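You operate a simulated robot arm through the tools that you are given. There is no shell and no other tool.

Carry out the task below with a simulated two-armed robot. There is one attempt and no reset: what you move stays moved.

TASK
Seal the grey powder bag at its label's setting; put it back.
Fine: sealer selector at OFF and arm raised at the end.

The check looks at the end state, three seconds after you hand in, the way a careful person would. Anything else that was tipped, shoved, dropped, spilled or broken makes it a failure. A push-on lid holds only when it is set on centred and level and pressed home; a screw cap is set on level and turned clockwise until tight.

THE ROBOT
Two 7-joint arms with fingered hands on one trunk that stands fixed in place. Base frame: the origin is at the foot of the trunk, x ahead of it, y to its left, z up; the work surface is at about z = 0.912. Readings come in m, degrees, newtons and seconds.
The left shoulder is at [0.032, 0.124, 1.282], the right one opposite. With the tool pointing down near the work surface each hand reaches from about 0.4 to 0.82 m from the base axis, measured 20 degrees to its own side. Payload 3.6 kg a hand.
Tool frame (each hand has its own): the origin (TCP) lies between the finger pads and is the grasp point; the fingertips stand 0.034 m ahead of it; z points along the fingers, y is the line along which they close. The gripper opens to 0.116 m. The gripper's body begins 0.04 m behind the TCP. The gripper is a hand of 5 fingers: y runs from the thumb to the fingers, the wrist lies at [-0.016, -0.16, -0.164] in the tool frame, and closing takes about 1.5 s.
Orientation is that of the tool frame in the base frame, as a unit quaternion [w, x, y, z]. With the fingers straight down and the wrist toward the robot, the tool's x, y and z point along [0, 1, 0], [1, 0, 0] and [0, 0, -1] of the base frame.

THE INTERFACE
- The arms move only by the tool play_rows. It takes "left_motion", "right_motion" or both (then of equal length, played together; a hand with none holds still); each is a list of rows, each a list of 7 numbers: the opening in per cent of the stroke, from 0 (shut) to 100 (fully open), then the shift along the tool's x, y, z in units of 25 mm (1.0 is 25 mm), then the turn, a rotation vector about the tool's x, y, z in units of 4 degrees (1.0 is 4 degrees). In form: [[grip, x, y, z, ax, ay, az], ...]. A call has 1 to 20 rows; each row shifts and turns the commanded pose from where the row before left it, along the tool's axes as they then stand. A call with a number of a shift or a turn outside -1 to 1 is refused whole. Each row takes 0.2 s and may step no farther than 0.05 m and 8.6 degrees from the row before; otherwise, or with a gripper value out of range, the whole call is refused. Where a pose cannot be reached the arm comes as near as it can. A force on the tool above 40 N (or 10 N above the force at the start of the call, whichever is more), or a blocked arm, ends the call early, and 0.2 s more pass. Each finger travels about 0.153 m/s and halts on what it meets, pressing with about 29 N; the grip force reading is that of the motor and also rises with nothing between the fingers. The clock runs only during rows and for 0.2 s after the last one: add rows that do not move to give the fingers time. It gives the time, the measured TCP pose, the force on the tool (base axes), the opening and the grip force at its end, in the units of the frame above (readings bear some noise), with the torque about the TCP (base axes, N m) and any sound that the robot's microphone picked up, and new pictures: "pictures" is both (left out), scene, wrist or none (wrist: the cameras of the hands that moved).
- Cameras (640 x 400 px; columns grow to the right, rows downward): "scene" is now at [0.1187, -0.0103, 1.4732]; the picture's right is [-0.12, -0.99, -0.00], its down [-0.39, 0.05, -0.92] and it looks along [0.91, -0.11, -0.40] (base axes); focal length 214 px, centre (320, 200). "left" rides on the left gripper at [-0.069, -0.134, -0.11] in its tool frame; the picture's right is [-0.77, -0.19, 0.61], its down [0.59, -0.58, 0.56] and it looks along [0.25, 0.79, 0.55] (tool axes); focal length 256 px, centre (320, 200). "right" rides on the right gripper at [0.069, -0.134, -0.11] in its tool frame; the picture's right is [-0.77, 0.19, -0.61], its down [-0.59, -0.58, 0.57] and it looks along [-0.25, 0.80, 0.55] (tool axes); focal length 256 px, centre (320, 200). There is no depth. A picture from a camera that has moved, and an enlarged one, comes with that camera's place and axes in the base frame and with its lens.
- lift_body(by): slides the trunk up (or, below 0, down) by that many m; the arms and the scene camera ride with it, the base frame stays. It gives what a move gives, with no picture.
- set_grasp(shape, hand): the hand has 5 fingers and takes this shape, open, in about a second: jaw (thumb against the fingers, like two jaws); tri (thumb and two fingers); tip (a fingertip pinch); poke (one finger out to press); point (the index stretched); flat (the hand flat); cup (the hand cupped); fist (a fist). The gripper value then closes the fingers along that shape, each until it touches; the sizes above hold for jaw. It gives what a move gives, with no picture.
- turn_head(pan, tilt): turns the head with the scene camera to pan (to the left, within 86 degrees either way) and tilt (down, from -29 to 69), counted from straight ahead of the robot. It gives what a move gives, and a new picture of the scene camera.
- inspect(camera, box): a new picture of the part [left, top, right, bottom] of that camera's present view, enlarged. No time passes.
- close_job(): hands the job in; it is judged then, once.

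Places have to be worked out from the pictures, the camera data and where the tool is seen. Open the grippers and draw the arms clear of the work before you hand the job in, unless the task says otherwise.

The tools are called by a JSON object that holds its "op" and its "data". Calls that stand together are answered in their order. play_rows: Moves the arms, as the interface text tells. Its arguments: {"type":"object","properties":{"left_motion":{"type":"array","items":{"type":"array","items":{"type":"number"}}},"right_motion":{"type":"array","items":{"type":"array","items":{"type":"number"}}},"pictures":{"type":"string","enum":["both","scene","wrist","none"]}},"required":[]} The other tools are called the same way: lift_body (by) slides the trunk up or down; set_grasp (shape, hand) gives the hand a shape; turn_head (pan, tilt) turns the head that bears the scene camera; inspect (camera, box) takes an enlarged picture of a part of a camera's view; close_job () hands the job in.

At the start:

```text
t: 0.0
left_ee_pos: [0.5181, 0.1148, 1.4172]
left_tcp_rot: [0.0, 0.707, 0.707, 0.0]
left_ft_force: [-0.5, 1.0, 0.0]
left_wrist_torque: [0.01, 0.01, -0.01]
left_opening: 0.1159
left_grip_force: 0.1
left_shape: jaw
right_ee_pos: [0.503, -0.3605, 1.466]
right_tcp_rot: [-0.002, 0.707, 0.707, -0.001]
right_ft_force: [-0.3, -1.1, -0.2]
right_wrist_torque: [-0.01, -0.01, -0.03]
right_opening: 0.1158
right_grip_force: 0.1
right_shape: jaw
trunk travel left (down, up): [-0.475, 0.287]
head pan, tilt: [-6.8, 23.4]
```

scene: 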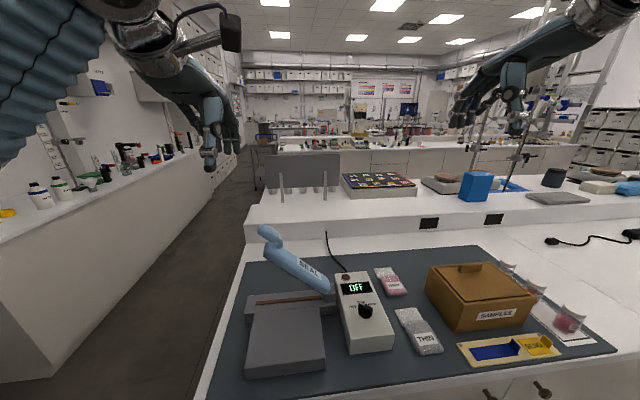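
right: 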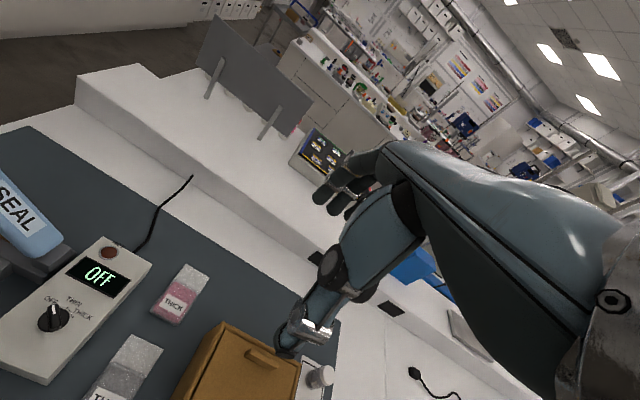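
left: 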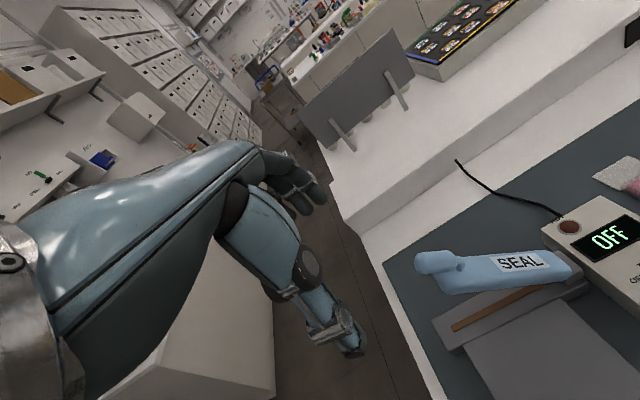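

I start by looking closely at the sealer, its selector and the bags.

{"op": "inspect", "data": {"camera": "scene", "box": [230, 215, 430, 385]}}

{"op": "inspect", "data": {"camera": "scene", "box": [380, 240, 620, 390]}}

{"op": "inspect", "data": {"camera": "right", "box": [0, 220, 220, 400]}}

{"op": "inspect", "data": {"camera": "left", "box": [400, 180, 640, 400]}}

{"op": "turn_head", "data": {"pan": -10, "tilt": 50}}

```text
2.35 times, centred on (330, 300) of scene
camera zoom: at [0.1187, -0.0103, 1.4732], right [-0.12, -0.99, 0.0], down [-0.39, 0.05, -0.92], along [0.91, -0.11, -0.4], focal length 505 px, centre (296, -35)
```

zoom: 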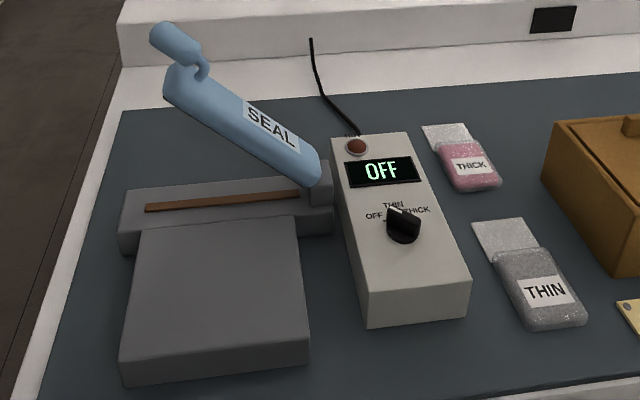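

```text
2.67 times, centred on (500, 315) of scene
camera zoom: at [0.1187, -0.0103, 1.4732], right [-0.12, -0.99, 0.0], down [-0.39, 0.05, -0.92], along [0.91, -0.11, -0.4], focal length 572 px, centre (-160, -107)
```

zoom: 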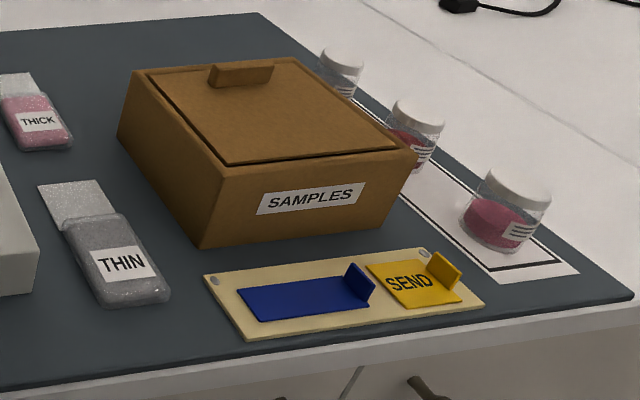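

```text
2.22 times, centred on (110, 310) of right
camera zoom: at [0.3693, -0.2907, 1.5772], right [0.19, -0.77, 0.61], down [-0.58, -0.59, -0.57], along [0.79, -0.25, -0.55], focal length 569 px, centre (787, -44)
```

zoom: 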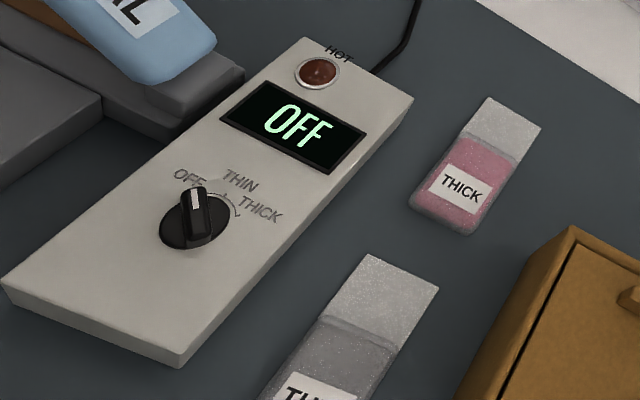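

```text
1.82 times, centred on (520, 290) of left
camera zoom: at [0.3826, 0.0459, 1.5284], right [-0.19, -0.77, -0.61], down [-0.58, 0.59, -0.56], along [0.79, 0.25, -0.55], focal length 465 px, centre (-44, 36)
```

zoom: 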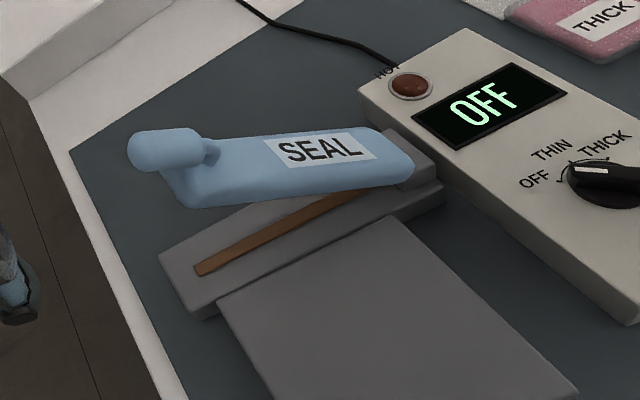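

```text
t: 0.9
left_ee_pos: [0.518, 0.1158, 1.4177]
left_tcp_rot: [0.0, 0.707, 0.707, 0.0]
left_ft_force: [0.6, -0.1, -0.9]
left_wrist_torque: [0.04, 0.0, -0.01]
left_opening: 0.1157
left_grip_force: 0.0
left_shape: jaw
right_ee_pos: [0.502, -0.3611, 1.4657]
right_tcp_rot: [-0.001, 0.707, 0.707, 0.0]
right_ft_force: [-0.3, -0.1, 0.2]
right_wrist_torque: [0.02, 0.0, 0.0]
right_opening: 0.1158
right_grip_force: 0.0
right_shape: jaw
trunk travel left (down, up): [-0.475, 0.287]
head pan, tilt: [-10.0, 50.0]
camera scene: at [0.1026, -0.0128, 1.4332], right [-0.17, -0.98, 0.0], down [-0.75, 0.13, -0.64], along [0.63, -0.11, -0.77], focal length 214 px, centre (320, 200)
```

scene: 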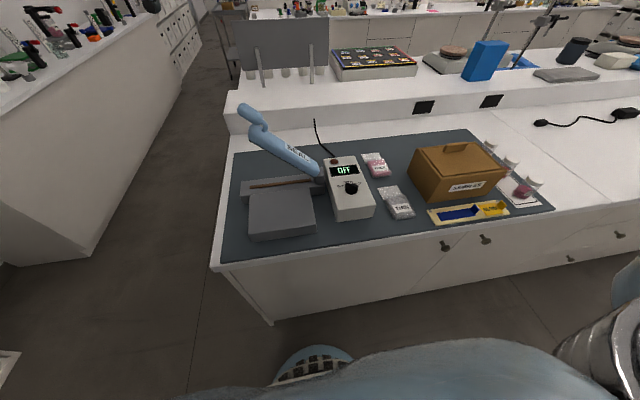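

The grey bag's label reads THIN and the selector is at OFF. I zoom in from this steeper view to measure positions.

{"op": "inspect", "data": {"camera": "scene", "box": [220, 90, 380, 250]}}

{"op": "inspect", "data": {"camera": "scene", "box": [320, 140, 440, 230]}}

{"op": "inspect", "data": {"camera": "scene", "box": [380, 120, 560, 240]}}

```text
2.50 times, centred on (300, 170) of scene
camera zoom: at [0.1026, -0.0128, 1.4332], right [-0.17, -0.98, 0.0], down [-0.75, 0.13, -0.64], along [0.63, -0.11, -0.77], focal length 536 px, centre (370, 275)
```

zoom: 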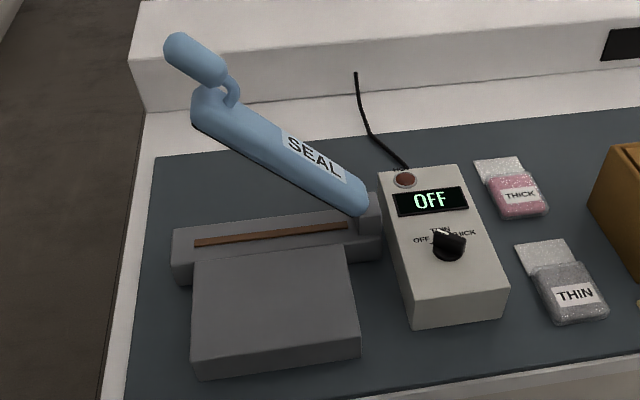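

```text
4.44 times, centred on (380, 185) of scene
camera zoom: at [0.1026, -0.0128, 1.4332], right [-0.17, -0.98, 0.0], down [-0.75, 0.13, -0.64], along [0.63, -0.11, -0.77], focal length 953 px, centre (53, 267)
```

zoom: 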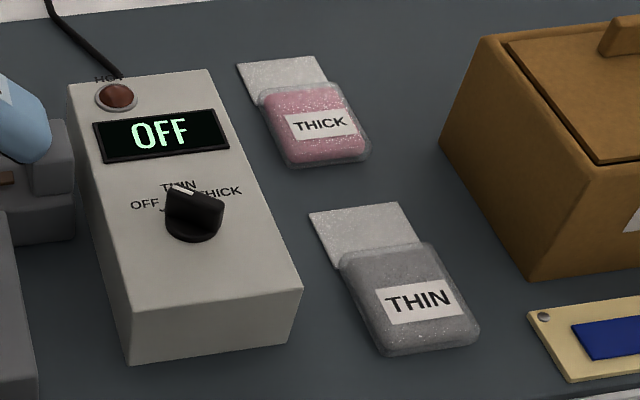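

```text
3.33 times, centred on (470, 180) of scene
camera zoom: at [0.1026, -0.0128, 1.4332], right [-0.17, -0.98, 0.0], down [-0.75, 0.13, -0.64], along [0.63, -0.11, -0.77], focal length 715 px, centre (-180, 267)
```

zoom: 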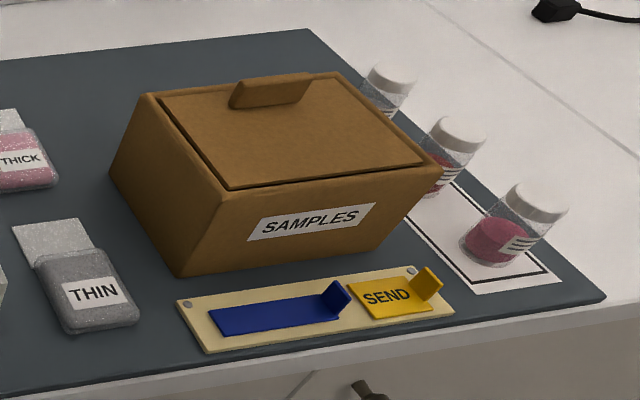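

The grey THIN bag lies about x 0.42–0.55, y −0.29…−0.36; the strip is near x 0.575. I look closer at the arm and selector, and swing the head to see how the right hand is shaped.

{"op": "inspect", "data": {"camera": "scene", "box": [325, 155, 375, 225]}}

{"op": "inspect", "data": {"camera": "scene", "box": [230, 160, 330, 245]}}

{"op": "inspect", "data": {"camera": "right", "box": [30, 280, 110, 350]}}

{"op": "turn_head", "data": {"pan": -40, "tilt": 10}}

```text
5.71 times, centred on (350, 190) of scene
camera zoom: at [0.1026, -0.0128, 1.4332], right [-0.17, -0.98, 0.0], down [-0.75, 0.13, -0.64], along [0.63, -0.11, -0.77], focal length 1226 px, centre (149, 257)
```

zoom: 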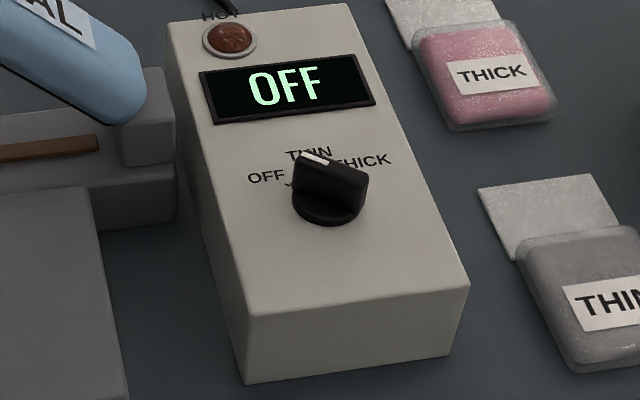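

```text
4.71 times, centred on (280, 202) of scene
camera zoom: at [0.1026, -0.0128, 1.4332], right [-0.17, -0.98, 0.0], down [-0.75, 0.13, -0.64], along [0.63, -0.11, -0.77], focal length 1009 px, centre (508, 188)
```

zoom: 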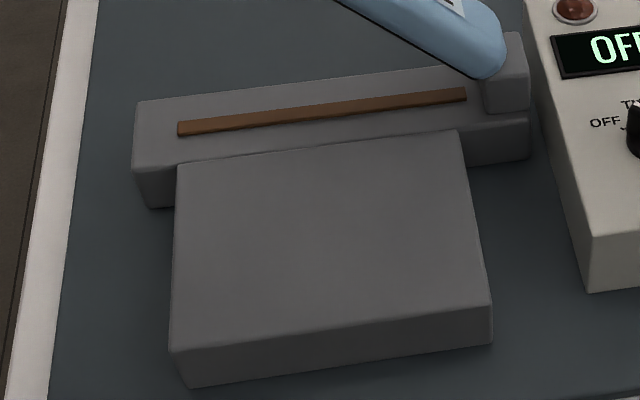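

```text
5.71 times, centred on (70, 315) of right
camera zoom: at [0.3693, -0.2907, 1.5771], right [0.19, -0.77, 0.61], down [-0.58, -0.59, -0.57], along [0.79, -0.25, -0.55], focal length 1463 px, centre (1749, -457)
```

zoom: 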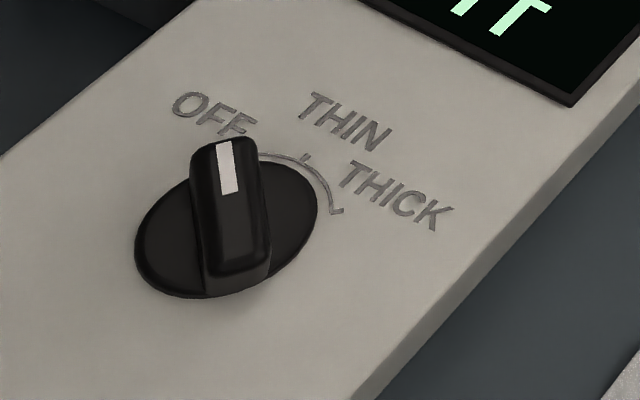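

```text
t: 2.0
left_ee_pos: [0.5178, 0.1157, 1.4181]
left_tcp_rot: [0.0, 0.708, 0.706, 0.0]
left_ft_force: [0.4, -0.5, -0.8]
left_wrist_torque: [0.0, 0.0, -0.02]
left_opening: 0.1161
left_grip_force: 0.1
left_shape: jaw
right_ee_pos: [0.5034, -0.36, 1.4653]
right_tcp_rot: [-0.001, 0.707, 0.707, 0.0]
right_ft_force: [0.4, 0.2, 0.0]
right_wrist_torque: [-0.01, 0.0, 0.0]
right_opening: 0.116
right_grip_force: 0.1
right_shape: jaw
trunk travel left (down, up): [-0.475, 0.287]
head pan, tilt: [-40.0, 10.0]
camera scene: at [0.0981, -0.0591, 1.4949], right [-0.64, -0.77, 0.0], down [-0.13, 0.11, -0.98], along [0.75, -0.63, -0.17], focal length 214 px, centre (320, 200)
```

scene: 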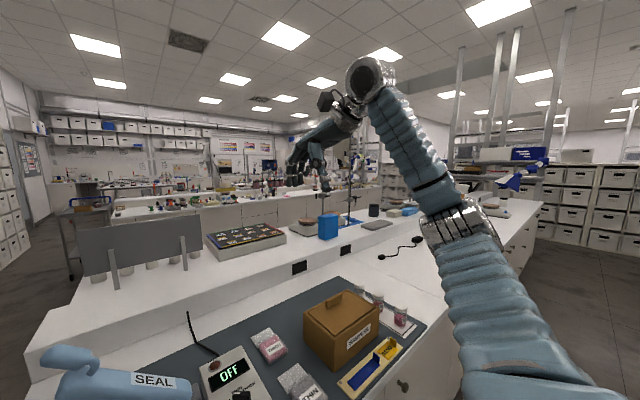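

{"op": "inspect", "data": {"camera": "scene", "box": [260, 50, 420, 210]}}

{"op": "inspect", "data": {"camera": "right", "box": [200, 120, 520, 380]}}

```text
2.50 times, centred on (340, 130) of scene
camera zoom: at [0.0981, -0.0591, 1.4949], right [-0.64, -0.77, 0.0], down [-0.13, 0.11, -0.98], along [0.75, -0.63, -0.17], focal length 536 px, centre (270, 375)
```

zoom: 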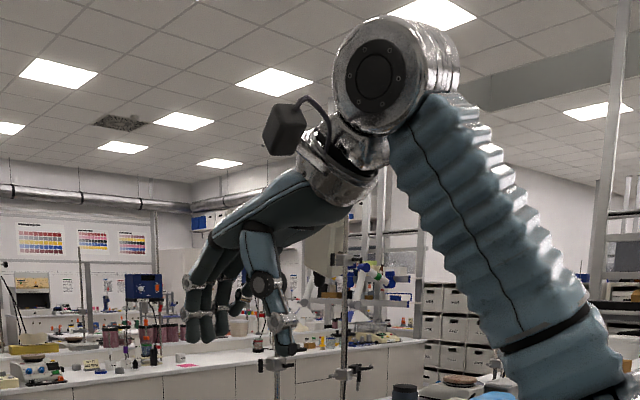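

```text
1.54 times, centred on (360, 250) of right
camera zoom: at [0.3693, -0.2907, 1.5771], right [0.19, -0.77, 0.61], down [-0.58, -0.59, -0.57], along [0.79, -0.25, -0.55], focal length 394 px, centre (258, 123)
```

zoom: 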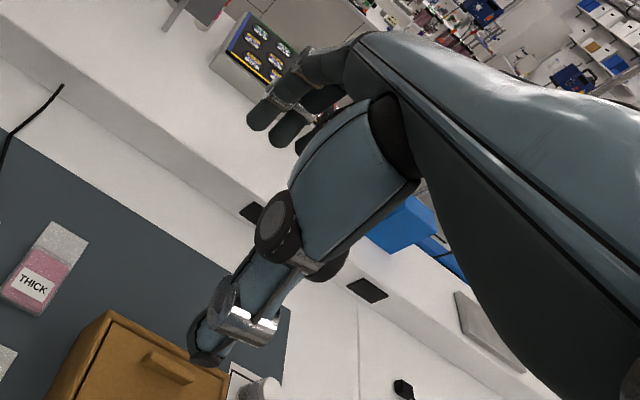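

The hand is human-like: thumb on the robot side, fingers on the far side. I bring the right hand down above the grey bag's body to look at it closely.

{"op": "turn_head", "data": {"pan": -25, "tilt": 45}}

{"op": "play_rows", "data": {"right_motion": [[100, 0.088, -0.104, 0.95, 0, 0, 0], [100, 0.088, -0.104, 0.95, 0, 0, 0], [100, 0.088, -0.104, 0.95, 0, 0, 0], [100, 0.088, -0.104, 0.95, 0, 0, 0], [100, 0.088, -0.104, 0.95, 0, 0, 0], [100, 0.088, -0.104, 0.95, 0, 0, 0], [100, 0.088, -0.104, 0.95, 0, 0, 0], [100, 0.088, -0.104, 0.95, 0, 0, 0], [100, 0.088, -0.104, 0.95, 0, 0, 0], [100, 0.088, -0.104, 0.95, 0, 0, 0], [100, 0.088, -0.104, 0.95, 0, 0, 0], [100, 0.088, -0.104, 0.95, 0, 0, 0], [100, 0.088, -0.104, 0.95, 0, 0, 0], [100, 0.088, -0.104, 0.95, 0, 0, 0], [100, 0.088, -0.104, 0.95, 0, 0, 0], [100, 0.088, -0.104, 0.95, 0, 0, 0], [100, 0.088, -0.104, 0.8, 0, 0, 0], [100, 0, 0, 0, 0, 0, 0]]}}

```text
t: 3.0
left_ee_pos: [0.5173, 0.1153, 1.4178]
left_tcp_rot: [0.0, 0.708, 0.706, -0.001]
left_ft_force: [-0.8, 0.8, 0.2]
left_wrist_torque: [0.02, 0.05, -0.03]
left_opening: 0.1159
left_grip_force: 0.1
left_shape: jaw
right_ee_pos: [0.5016, -0.359, 1.4643]
right_tcp_rot: [-0.001, 0.706, 0.708, -0.001]
right_ft_force: [-0.9, -1.0, -0.7]
right_wrist_torque: [0.03, 0.02, 0.02]
right_opening: 0.1159
right_grip_force: 0.1
right_shape: jaw
trunk travel left (down, up): [-0.475, 0.287]
head pan, tilt: [-25.0, 45.0]
camera scene: at [0.1005, -0.0338, 1.4401], right [-0.42, -0.91, 0.0], down [-0.64, 0.3, -0.71], along [0.64, -0.3, -0.71], focal length 214 px, centre (320, 200)
```

scene: 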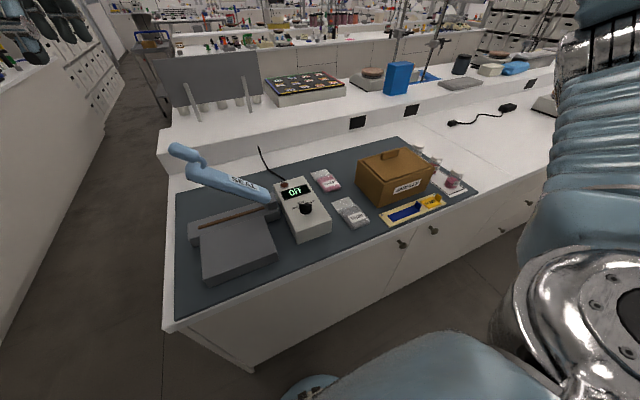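

```text
t: 6.8
left_ee_pos: [0.5167, 0.1157, 1.4175]
left_tcp_rot: [0.0, 0.707, 0.707, 0.0]
left_ft_force: [1.0, -0.2, 0.4]
left_wrist_torque: [-0.04, -0.01, -0.02]
left_opening: 0.1159
left_grip_force: 0.1
left_shape: jaw
right_ee_pos: [0.4588, -0.322, 1.064]
right_tcp_rot: [-0.002, 0.707, 0.707, 0.001]
right_ft_force: [0.6, 0.5, 0.0]
right_wrist_torque: [0.01, 0.0, 0.04]
right_opening: 0.116
right_grip_force: 0.0
right_shape: jaw
trunk travel left (down, up): [-0.475, 0.287]
head pan, tilt: [-25.0, 45.0]
camera scene: at [0.1004, -0.0337, 1.44], right [-0.42, -0.91, 0.0], down [-0.64, 0.3, -0.71], along [0.64, -0.3, -0.71], focal length 214 px, centre (320, 200)
camera right: at [0.3258, -0.2531, 1.1759], right [0.19, -0.77, 0.61], down [-0.58, -0.59, -0.57], along [0.8, -0.25, -0.55], focal length 256 px, centre (320, 200)
```

scene: 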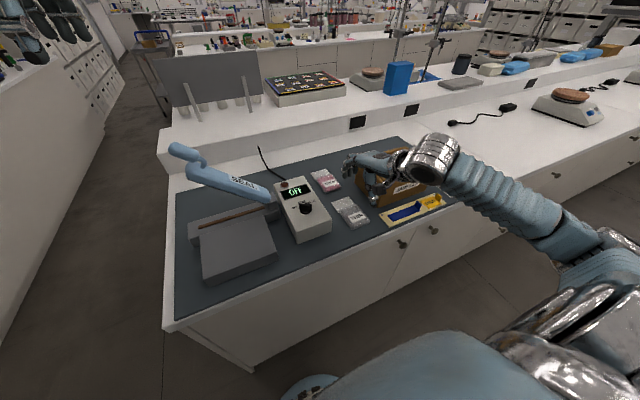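
right: 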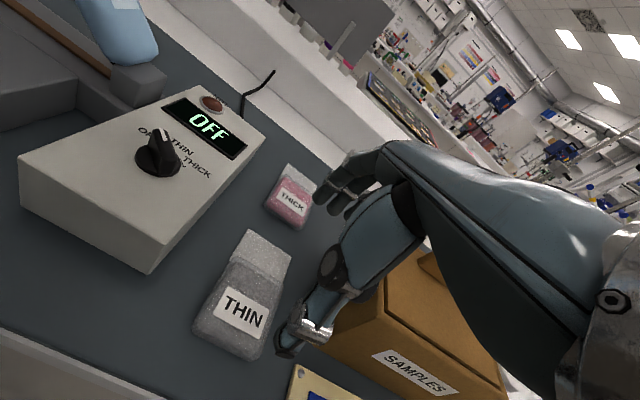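

{"op": "inspect", "data": {"camera": "right", "box": [180, 210, 340, 370]}}

{"op": "inspect", "data": {"camera": "scene", "box": [310, 130, 430, 240]}}

```text
2.50 times, centred on (260, 290) of right
camera zoom: at [0.3258, -0.2531, 1.1759], right [0.19, -0.77, 0.61], down [-0.58, -0.59, -0.57], along [0.8, -0.25, -0.55], focal length 640 px, centre (470, -25)
```

zoom: 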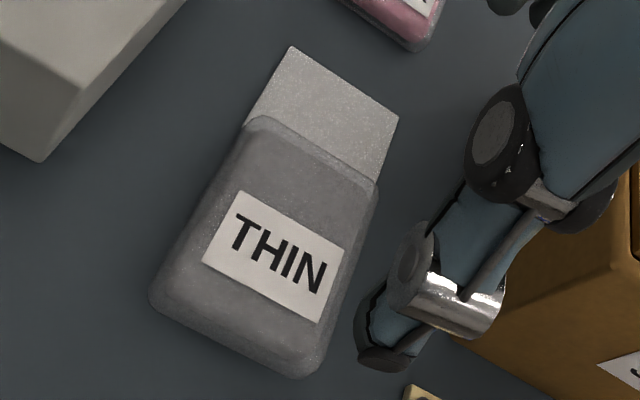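

```text
3.64 times, centred on (370, 185) of scene
camera zoom: at [0.1004, -0.0337, 1.44], right [-0.42, -0.91, 0.0], down [-0.64, 0.3, -0.71], along [0.64, -0.3, -0.71], focal length 780 px, centre (138, 254)
```

zoom: 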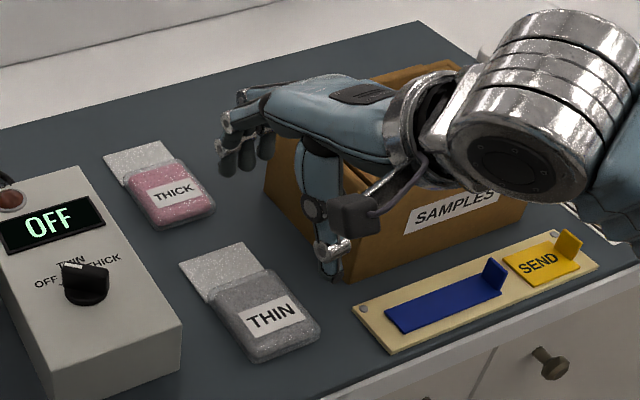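

The bag body spans x≈0.417–0.50 centred at y≈−0.321, and the open thumb and fingers straddle it. I descend to just above the mat.

{"op": "play_rows", "data": {"right_motion": [[100, 0.04, 0, 0.9, 0, 0, 0], [100, 0, 0, 0.9, 0, 0, 0], [100, 0, 0, 0.9, 0, 0, 0], [100, 0, 0, 0.9, 0, 0, 0], [100, 0, 0, 0.75, 0, 0, 0], [100, 0, 0, 0, 0, 0, 0]]}}

{"op": "inspect", "data": {"camera": "scene", "box": [310, 130, 430, 240]}}

{"op": "inspect", "data": {"camera": "right", "box": [230, 150, 430, 400]}}

```text
t: 8.2
left_ee_pos: [0.5166, 0.1148, 1.4187]
left_tcp_rot: [0.0, 0.707, 0.707, 0.0]
left_ft_force: [0.2, -0.5, -0.4]
left_wrist_torque: [0.03, 0.01, 0.0]
left_opening: 0.1162
left_grip_force: 0.1
left_shape: jaw
right_ee_pos: [0.4599, -0.3207, 0.9558]
right_tcp_rot: [0.0, 0.706, 0.708, -0.001]
right_ft_force: [-0.5, 0.0, -0.3]
right_wrist_torque: [-0.01, 0.05, 0.03]
right_opening: 0.1159
right_grip_force: 0.0
right_shape: jaw
trunk travel left (down, up): [-0.475, 0.287]
head pan, tilt: [-25.0, 45.0]
camera scene: at [0.1004, -0.0337, 1.44], right [-0.42, -0.91, 0.0], down [-0.64, 0.3, -0.71], along [0.64, -0.3, -0.71], focal length 214 px, centre (320, 200)
camera right: at [0.3246, -0.2516, 1.0676], right [0.19, -0.77, 0.61], down [-0.58, -0.59, -0.57], along [0.79, -0.25, -0.55], focal length 256 px, centre (320, 200)
```

scene: 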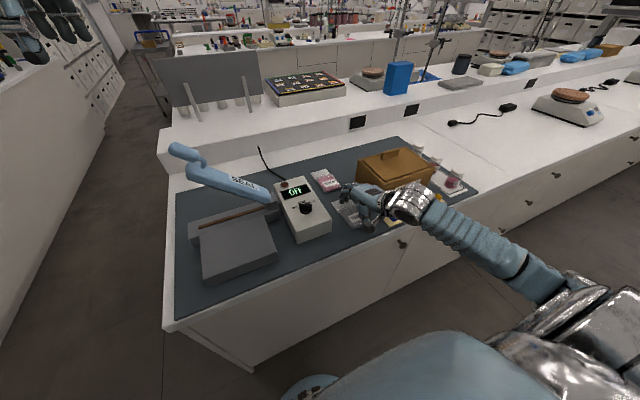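
right: 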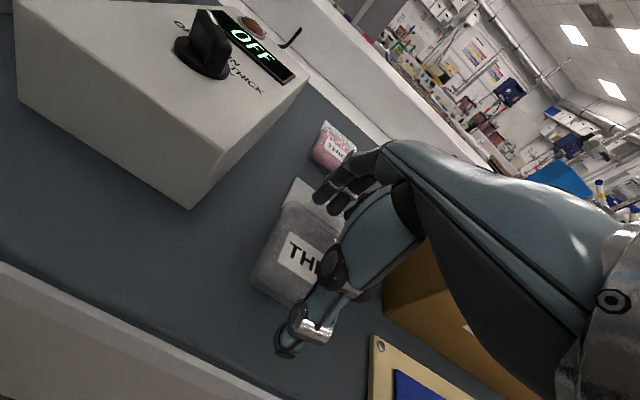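

```text
3.64 times, centred on (370, 185) of scene
camera zoom: at [0.1004, -0.0337, 1.44], right [-0.42, -0.91, 0.0], down [-0.64, 0.3, -0.71], along [0.64, -0.3, -0.71], focal length 780 px, centre (138, 254)
```

zoom: 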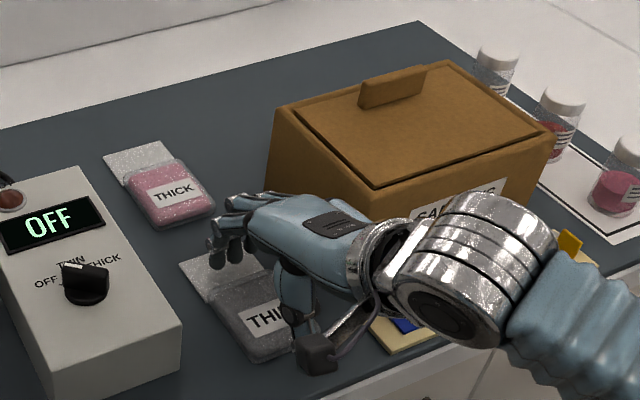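

```text
1.60 times, centred on (330, 275) of right
camera zoom: at [0.3246, -0.2516, 1.0676], right [0.19, -0.77, 0.61], down [-0.58, -0.59, -0.57], along [0.79, -0.25, -0.55], focal length 410 px, centre (304, 80)
```

zoom: 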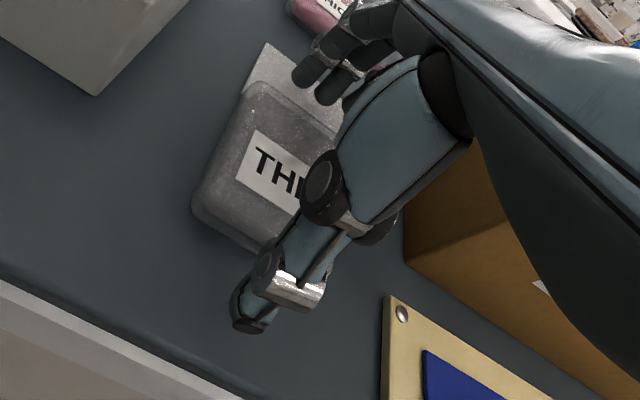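

The thumb tip sits just in front of the bag and the fingers hover over the flap behind the body. I lower 4 mm more and close gently.

{"op": "play_rows", "data": {"right_motion": [[100, 0, 0, 0.18, 0, 0, 0], [80, 0, 0, 0, 0, 0, 0], [70, 0, 0, 0, 0, 0, 0], [60, 0, 0, 0, 0, 0, 0], [60, 0, 0, 0, 0, 0, 0]]}}

{"op": "inspect", "data": {"camera": "scene", "box": [310, 130, 430, 240]}}

{"op": "inspect", "data": {"camera": "right", "box": [230, 150, 430, 400]}}

```text
t: 9.4
left_ee_pos: [0.5167, 0.1167, 1.4194]
left_tcp_rot: [0.0, 0.707, 0.707, 0.0]
left_ft_force: [0.1, -0.3, -0.5]
left_wrist_torque: [0.01, -0.01, 0.02]
left_opening: 0.1158
left_grip_force: 0.1
left_shape: jaw
right_ee_pos: [0.4575, -0.3217, 0.9512]
right_tcp_rot: [0.0, 0.707, 0.707, 0.0]
right_ft_force: [-2.1, -0.8, 7.9]
right_wrist_torque: [0.01, 0.33, 0.05]
right_opening: 0.0845
right_grip_force: 28.7
right_shape: jaw
trunk travel left (down, up): [-0.475, 0.287]
head pan, tilt: [-25.0, 45.0]
camera scene: at [0.0994, -0.0333, 1.4402], right [-0.42, -0.91, 0.0], down [-0.64, 0.3, -0.71], along [0.64, -0.3, -0.71], focal length 214 px, centre (320, 200)
camera right: at [0.3242, -0.2518, 1.0636], right [0.19, -0.77, 0.61], down [-0.58, -0.59, -0.57], along [0.8, -0.25, -0.55], focal length 256 px, centre (320, 200)
```

scene: 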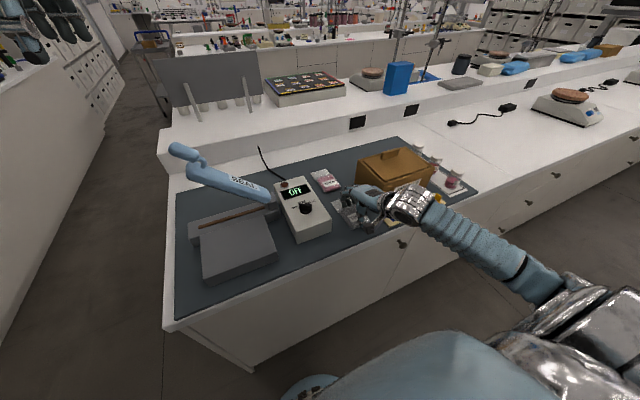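
right: 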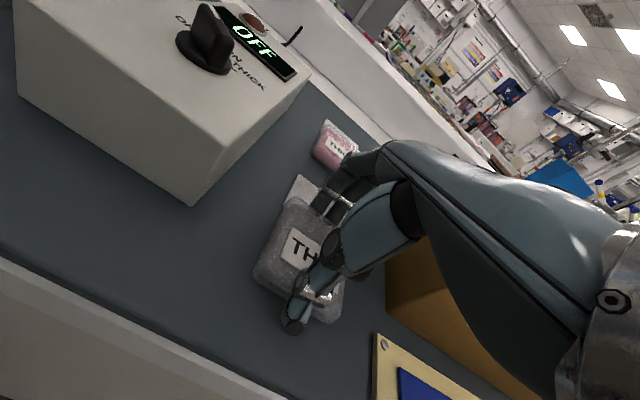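

```text
3.64 times, centred on (370, 185) of scene
camera zoom: at [0.0994, -0.0333, 1.4402], right [-0.42, -0.91, 0.0], down [-0.64, 0.3, -0.71], along [0.64, -0.3, -0.71], focal length 780 px, centre (138, 254)
```

zoom: 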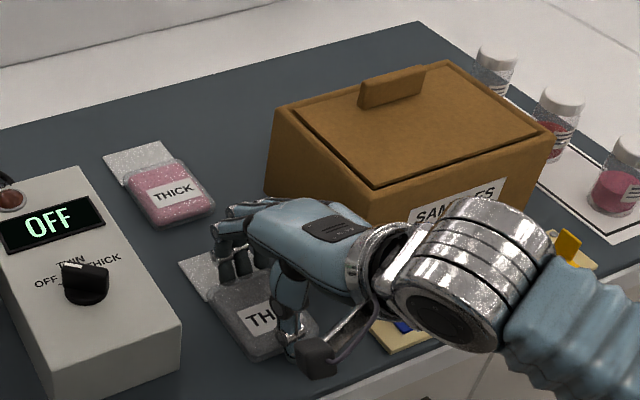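

```text
1.60 times, centred on (330, 275) of right
camera zoom: at [0.3242, -0.2518, 1.0636], right [0.19, -0.77, 0.61], down [-0.58, -0.59, -0.57], along [0.8, -0.25, -0.55], focal length 410 px, centre (304, 80)
```

zoom: 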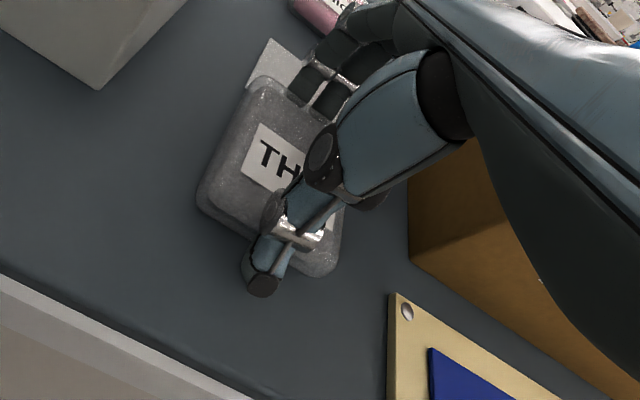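

The grip holds at 84 mm with full grip force – the fingers are on the body. I lift straight up and check.

{"op": "play_rows", "data": {"right_motion": [[50, 0, 0, 0, 0, 0, 0], [50, 0, 0, -0.4, 0, 0, 0], [50, 0, 0, -0.7, 0, 0, 0], [50, 0, 0, -1, 0, 0, 0], [50, 0, 0, -1, 0, 0, 0], [50, 0, 0, -1, 0, 0, 0], [50, 0, 0, 0, 0, 0, 0]]}}

{"op": "inspect", "data": {"camera": "scene", "box": [310, 130, 430, 240]}}

{"op": "inspect", "data": {"camera": "right", "box": [230, 150, 430, 400]}}

```text
t: 11.0
left_ee_pos: [0.5186, 0.1143, 1.4187]
left_tcp_rot: [0.0, 0.707, 0.707, 0.0]
left_ft_force: [0.0, -0.7, 0.5]
left_wrist_torque: [0.02, -0.01, -0.01]
left_opening: 0.1159
left_grip_force: 0.1
left_shape: jaw
right_ee_pos: [0.4583, -0.323, 1.054]
right_tcp_rot: [-0.001, 0.707, 0.708, -0.001]
right_ft_force: [0.3, -0.5, -0.7]
right_wrist_torque: [0.0, 0.01, -0.03]
right_opening: 0.0842
right_grip_force: 29.0
right_shape: jaw
trunk travel left (down, up): [-0.475, 0.287]
head pan, tilt: [-25.0, 45.0]
camera scene: at [0.1005, -0.0339, 1.44], right [-0.42, -0.91, 0.0], down [-0.64, 0.3, -0.71], along [0.64, -0.3, -0.71], focal length 214 px, centre (320, 200)
camera right: at [0.3245, -0.2532, 1.1651], right [0.19, -0.77, 0.61], down [-0.58, -0.59, -0.56], along [0.79, -0.25, -0.56], focal length 256 px, centre (320, 200)
```

scene: 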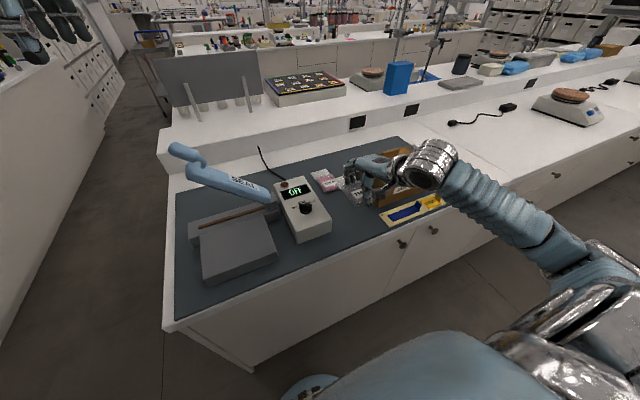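
right: 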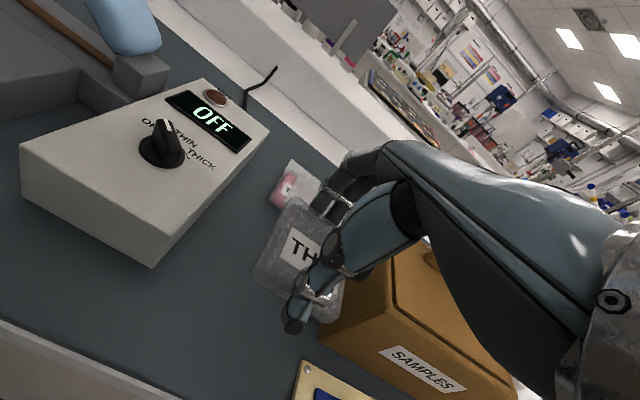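

```text
3.64 times, centred on (370, 185) of scene
camera zoom: at [0.1005, -0.0339, 1.44], right [-0.42, -0.91, 0.0], down [-0.64, 0.3, -0.71], along [0.64, -0.3, -0.71], focal length 780 px, centre (138, 254)
```

zoom: 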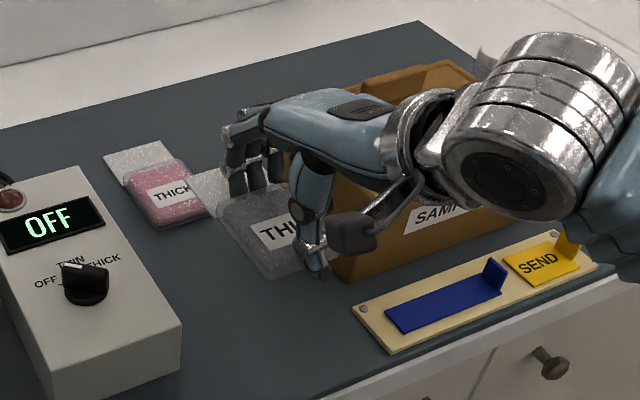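

```text
1.60 times, centred on (330, 275) of right
camera zoom: at [0.3245, -0.2532, 1.1651], right [0.19, -0.77, 0.61], down [-0.58, -0.59, -0.56], along [0.79, -0.25, -0.56], focal length 410 px, centre (304, 80)
```

zoom: 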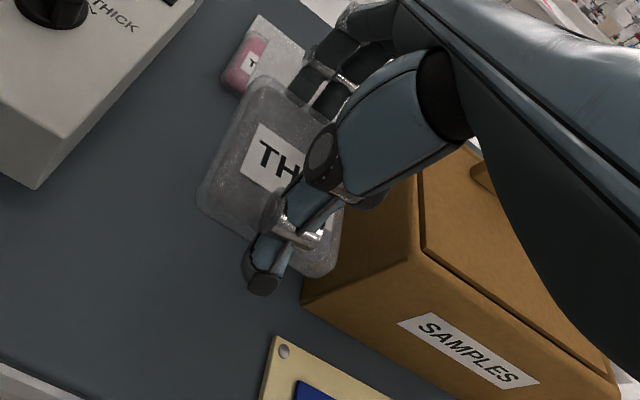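

The bag hangs level and firm in the grasp. I raise it to clear the control box and carry it left toward the sealer tray, staying short of the raised arm.

{"op": "play_rows", "data": {"right_motion": [[50, 0, -0.25, -0.8, 0, 0, 0], [50, 0.3, -0.25, -0.7, 0, 0, 0], [50, 0.7, 0, 0, 0, 0, 0], [50, 1, 0, 0, 0, 0, 0], [50, 1, 0, 0, 0, 0, 0], [50, 1, 0, 0, 0, 0, 0], [50, 1, 0, 0, 0, 0, 0], [50, 1, 0, 0, 0, 0, 0], [50, 1, 0, 0, 0, 0, 0], [50, 1, 0, 0, 0, 0, 0], [50, 1, 0, 0, 0, 0, 0], [50, 1, 0, 0, 0, 0, 0], [50, 0, 0, 0, 0, 0, 0]]}}

```text
t: 13.8
left_ee_pos: [0.5171, 0.1147, 1.4172]
left_tcp_rot: [0.0, 0.707, 0.708, 0.0]
left_ft_force: [-0.5, -0.8, 0.2]
left_wrist_torque: [0.04, 0.05, 0.01]
left_opening: 0.1159
left_grip_force: 0.1
left_shape: jaw
right_ee_pos: [0.4458, -0.0714, 1.091]
right_tcp_rot: [0.0, 0.707, 0.707, -0.001]
right_ft_force: [-0.1, 0.6, -1.0]
right_wrist_torque: [0.04, 0.05, 0.0]
right_opening: 0.0843
right_grip_force: 29.6
right_shape: jaw
trunk travel left (down, up): [-0.475, 0.287]
head pan, tilt: [-25.0, 45.0]
camera scene: at [0.1004, -0.0342, 1.44], right [-0.42, -0.91, 0.0], down [-0.64, 0.3, -0.71], along [0.64, -0.3, -0.71], focal length 214 px, centre (320, 200)
camera right: at [0.3119, -0.0022, 1.203], right [0.19, -0.77, 0.61], down [-0.58, -0.59, -0.57], along [0.79, -0.25, -0.56], focal length 256 px, centre (320, 200)
```

scene: 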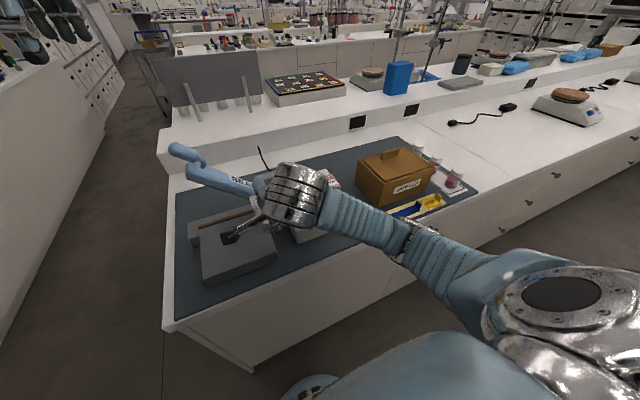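
right: 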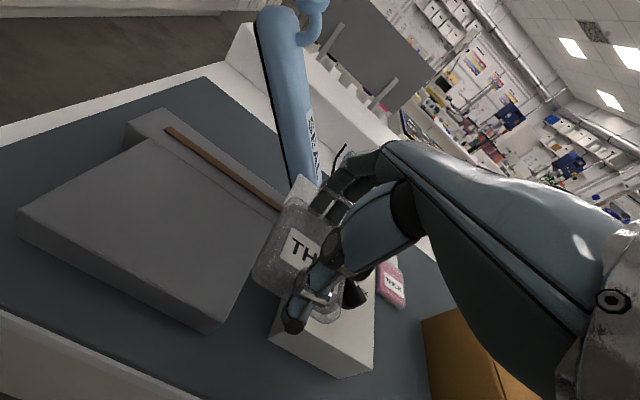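

Tracking is exact and clearances are good. I continue to y≈0.055 and turn the head toward the sealer.

{"op": "play_rows", "data": {"right_motion": [[50, 1, 0, 0, 0, 0, 0], [50, 1, 0, 0, 0, 0, 0], [50, 1, 0, 0, 0, 0, 0], [50, 1, 0, 0, 0, 0, 0], [50, 1, 0, 0, 0, 0, 0], [50, 0, 0, 0, 0, 0, 0]], "pictures": "wrist"}}

{"op": "turn_head", "data": {"pan": 8, "tilt": 50}}

```text
t: 15.2
left_ee_pos: [0.5185, 0.1154, 1.418]
left_tcp_rot: [-0.001, 0.707, 0.707, 0.0]
left_ft_force: [-0.6, 0.2, 0.8]
left_wrist_torque: [0.03, 0.02, -0.01]
left_opening: 0.1157
left_grip_force: 0.1
left_shape: jaw
right_ee_pos: [0.4444, 0.0544, 1.09]
right_tcp_rot: [-0.001, 0.707, 0.707, 0.0]
right_ft_force: [0.5, -0.5, -0.4]
right_wrist_torque: [0.0, 0.0, 0.01]
right_opening: 0.0841
right_grip_force: 29.7
right_shape: jaw
trunk travel left (down, up): [-0.475, 0.287]
head pan, tilt: [-25.0, 45.0]
camera right: at [0.3111, 0.1231, 1.2024], right [0.19, -0.77, 0.61], down [-0.58, -0.59, -0.57], along [0.79, -0.25, -0.55], focal length 256 px, centre (320, 200)
```

right: 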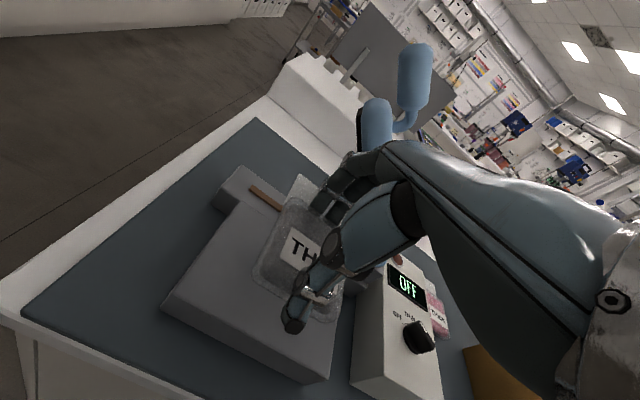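

```text
t: 16.2
left_ee_pos: [0.5176, 0.1162, 1.4172]
left_tcp_rot: [0.0, 0.707, 0.707, -0.001]
left_ft_force: [-0.2, 0.4, 0.3]
left_wrist_torque: [0.01, 0.03, -0.01]
left_opening: 0.1158
left_grip_force: 0.0
left_shape: jaw
right_ee_pos: [0.4446, 0.0545, 1.0909]
right_tcp_rot: [-0.001, 0.708, 0.707, -0.001]
right_ft_force: [0.0, 0.7, -0.8]
right_wrist_torque: [-0.01, -0.01, 0.01]
right_opening: 0.0841
right_grip_force: 29.1
right_shape: jaw
trunk travel left (down, up): [-0.475, 0.287]
head pan, tilt: [8.0, 50.0]
camera scene: at [0.1031, 0.0116, 1.4331], right [0.14, -0.99, 0.0], down [-0.76, -0.11, -0.64], along [0.64, 0.09, -0.77], focal length 214 px, centre (320, 200)
```

scene: 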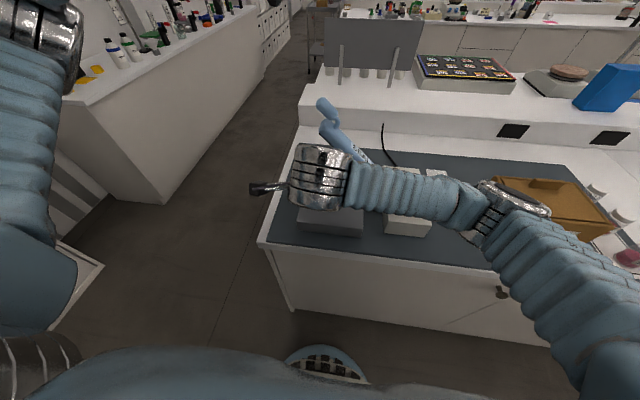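

The strip location agrees (x≈0.582, left end y≈0.119). I lower over the tray to just above its estimated top and look.

{"op": "play_rows", "data": {"right_motion": [[50, 0, 0, 0.9, 0, 0, 0], [50, 0, 0, 0.9, 0, 0, 0], [50, 0, 0, 0.9, 0, 0, 0], [50, 0, 0, 0.75, 0, 0, 0], [50, 0, 0, 0, 0, 0, 0]], "pictures": "wrist"}}

{"op": "inspect", "data": {"camera": "right", "box": [180, 120, 420, 350]}}

{"op": "inspect", "data": {"camera": "left", "box": [380, 180, 640, 400]}}

```text
t: 17.4
left_ee_pos: [0.5176, 0.1157, 1.4172]
left_tcp_rot: [-0.001, 0.707, 0.707, 0.0]
left_ft_force: [-1.0, 0.4, 0.2]
left_wrist_torque: [0.01, 0.0, -0.02]
left_opening: 0.1157
left_grip_force: 0.1
left_shape: jaw
right_ee_pos: [0.445, 0.0534, 1.0043]
right_tcp_rot: [0.0, 0.707, 0.707, -0.001]
right_ft_force: [0.7, 0.8, -0.5]
right_wrist_torque: [0.0, -0.03, -0.01]
right_opening: 0.0841
right_grip_force: 28.8
right_shape: jaw
trunk travel left (down, up): [-0.475, 0.287]
head pan, tilt: [8.0, 50.0]
camera right: at [0.3115, 0.1231, 1.1168], right [0.19, -0.77, 0.61], down [-0.58, -0.59, -0.56], along [0.79, -0.25, -0.55], focal length 256 px, centre (320, 200)
```

right: 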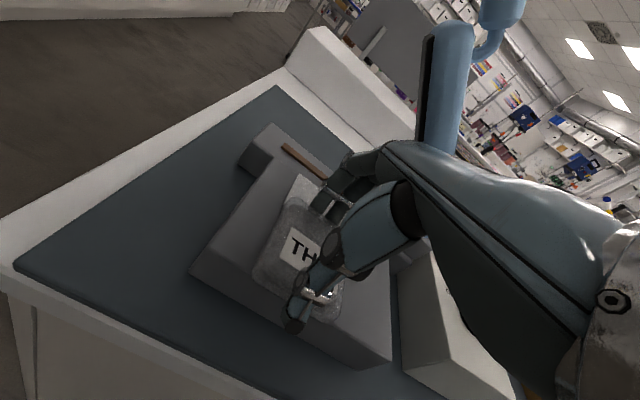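

```text
1.74 times, centred on (300, 235) of right
camera zoom: at [0.3115, 0.1231, 1.1168], right [0.19, -0.77, 0.61], down [-0.58, -0.59, -0.56], along [0.79, -0.25, -0.55], focal length 445 px, centre (355, 139)
```

zoom: 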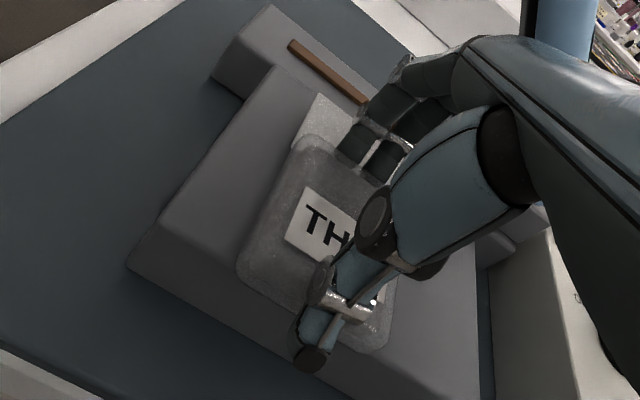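

```text
1.82 times, centred on (510, 290) of left
camera zoom: at [0.3828, 0.0464, 1.5284], right [-0.19, -0.77, -0.61], down [-0.58, 0.59, -0.57], along [0.79, 0.25, -0.55], focal length 465 px, centre (-26, 36)
```

zoom: 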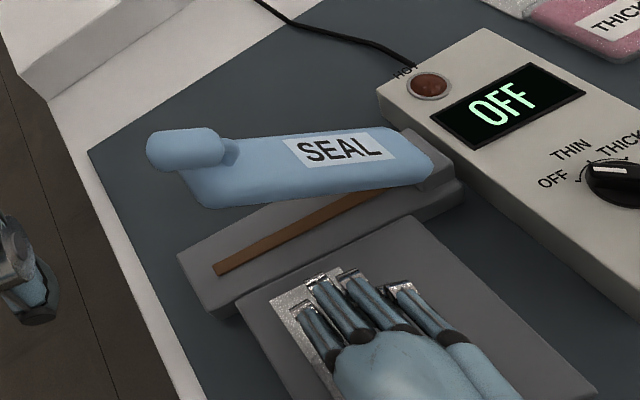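

The left camera gives a clear top view. I feel downward in small steps for the tray surface.

{"op": "play_rows", "data": {"right_motion": [[50, 0, 0, 0.12, 0, 0, 0], [50, 0, 0, 0.12, 0, 0, 0], [50, 0, 0, 0, 0, 0, 0]], "pictures": "none"}}

{"op": "play_rows", "data": {"right_motion": [[50, 0, 0, 0.1, 0, 0, 0], [50, 0, 0, 0, 0, 0, 0]], "pictures": "none"}}

{"op": "play_rows", "data": {"right_motion": [[50, 0, 0, 0.1, 0, 0, 0], [50, 0, 0, 0, 0, 0, 0]], "pictures": "none"}}

```text
t: 18.2
left_ee_pos: [0.5163, 0.1158, 1.417]
left_tcp_rot: [0.0, 0.707, 0.707, 0.0]
left_ft_force: [-0.1, 0.8, 0.1]
left_wrist_torque: [-0.02, -0.02, 0.0]
left_opening: 0.116
left_grip_force: 0.1
left_shape: jaw
right_ee_pos: [0.4456, 0.0532, 0.9995]
right_tcp_rot: [-0.001, 0.707, 0.708, -0.001]
right_ft_force: [-0.4, -0.5, -1.6]
right_wrist_torque: [0.05, 0.0, 0.01]
right_opening: 0.0838
right_grip_force: 28.9
right_shape: jaw
trunk travel left (down, up): [-0.475, 0.287]
head pan, tilt: [8.0, 50.0]
```

```text
t: 18.8
left_ee_pos: [0.5177, 0.1151, 1.418]
left_tcp_rot: [0.0, 0.707, 0.707, 0.0]
left_ft_force: [0.2, -0.3, 0.1]
left_wrist_torque: [-0.03, 0.01, 0.04]
left_opening: 0.1157
left_grip_force: 0.0
left_shape: jaw
right_ee_pos: [0.4447, 0.0543, 0.9969]
right_tcp_rot: [0.0, 0.707, 0.708, 0.001]
right_ft_force: [-0.5, 0.3, 2.1]
right_wrist_torque: [-0.04, 0.12, 0.02]
right_opening: 0.0838
right_grip_force: 28.2
right_shape: jaw
trunk travel left (down, up): [-0.475, 0.287]
head pan, tilt: [8.0, 50.0]
```

```text
t: 19.4
left_ee_pos: [0.5155, 0.1157, 1.4176]
left_tcp_rot: [0.0, 0.707, 0.707, 0.0]
left_ft_force: [-0.4, -1.2, -0.6]
left_wrist_torque: [0.0, -0.03, 0.02]
left_opening: 0.1158
left_grip_force: 0.0
left_shape: jaw
right_ee_pos: [0.4444, 0.0546, 0.9959]
right_tcp_rot: [0.0, 0.707, 0.707, 0.004]
right_ft_force: [1.4, -0.8, 18.4]
right_wrist_torque: [-0.02, 0.58, -0.06]
right_opening: 0.0841
right_grip_force: 29.4
right_shape: jaw
trunk travel left (down, up): [-0.475, 0.287]
head pan, tilt: [8.0, 50.0]
```

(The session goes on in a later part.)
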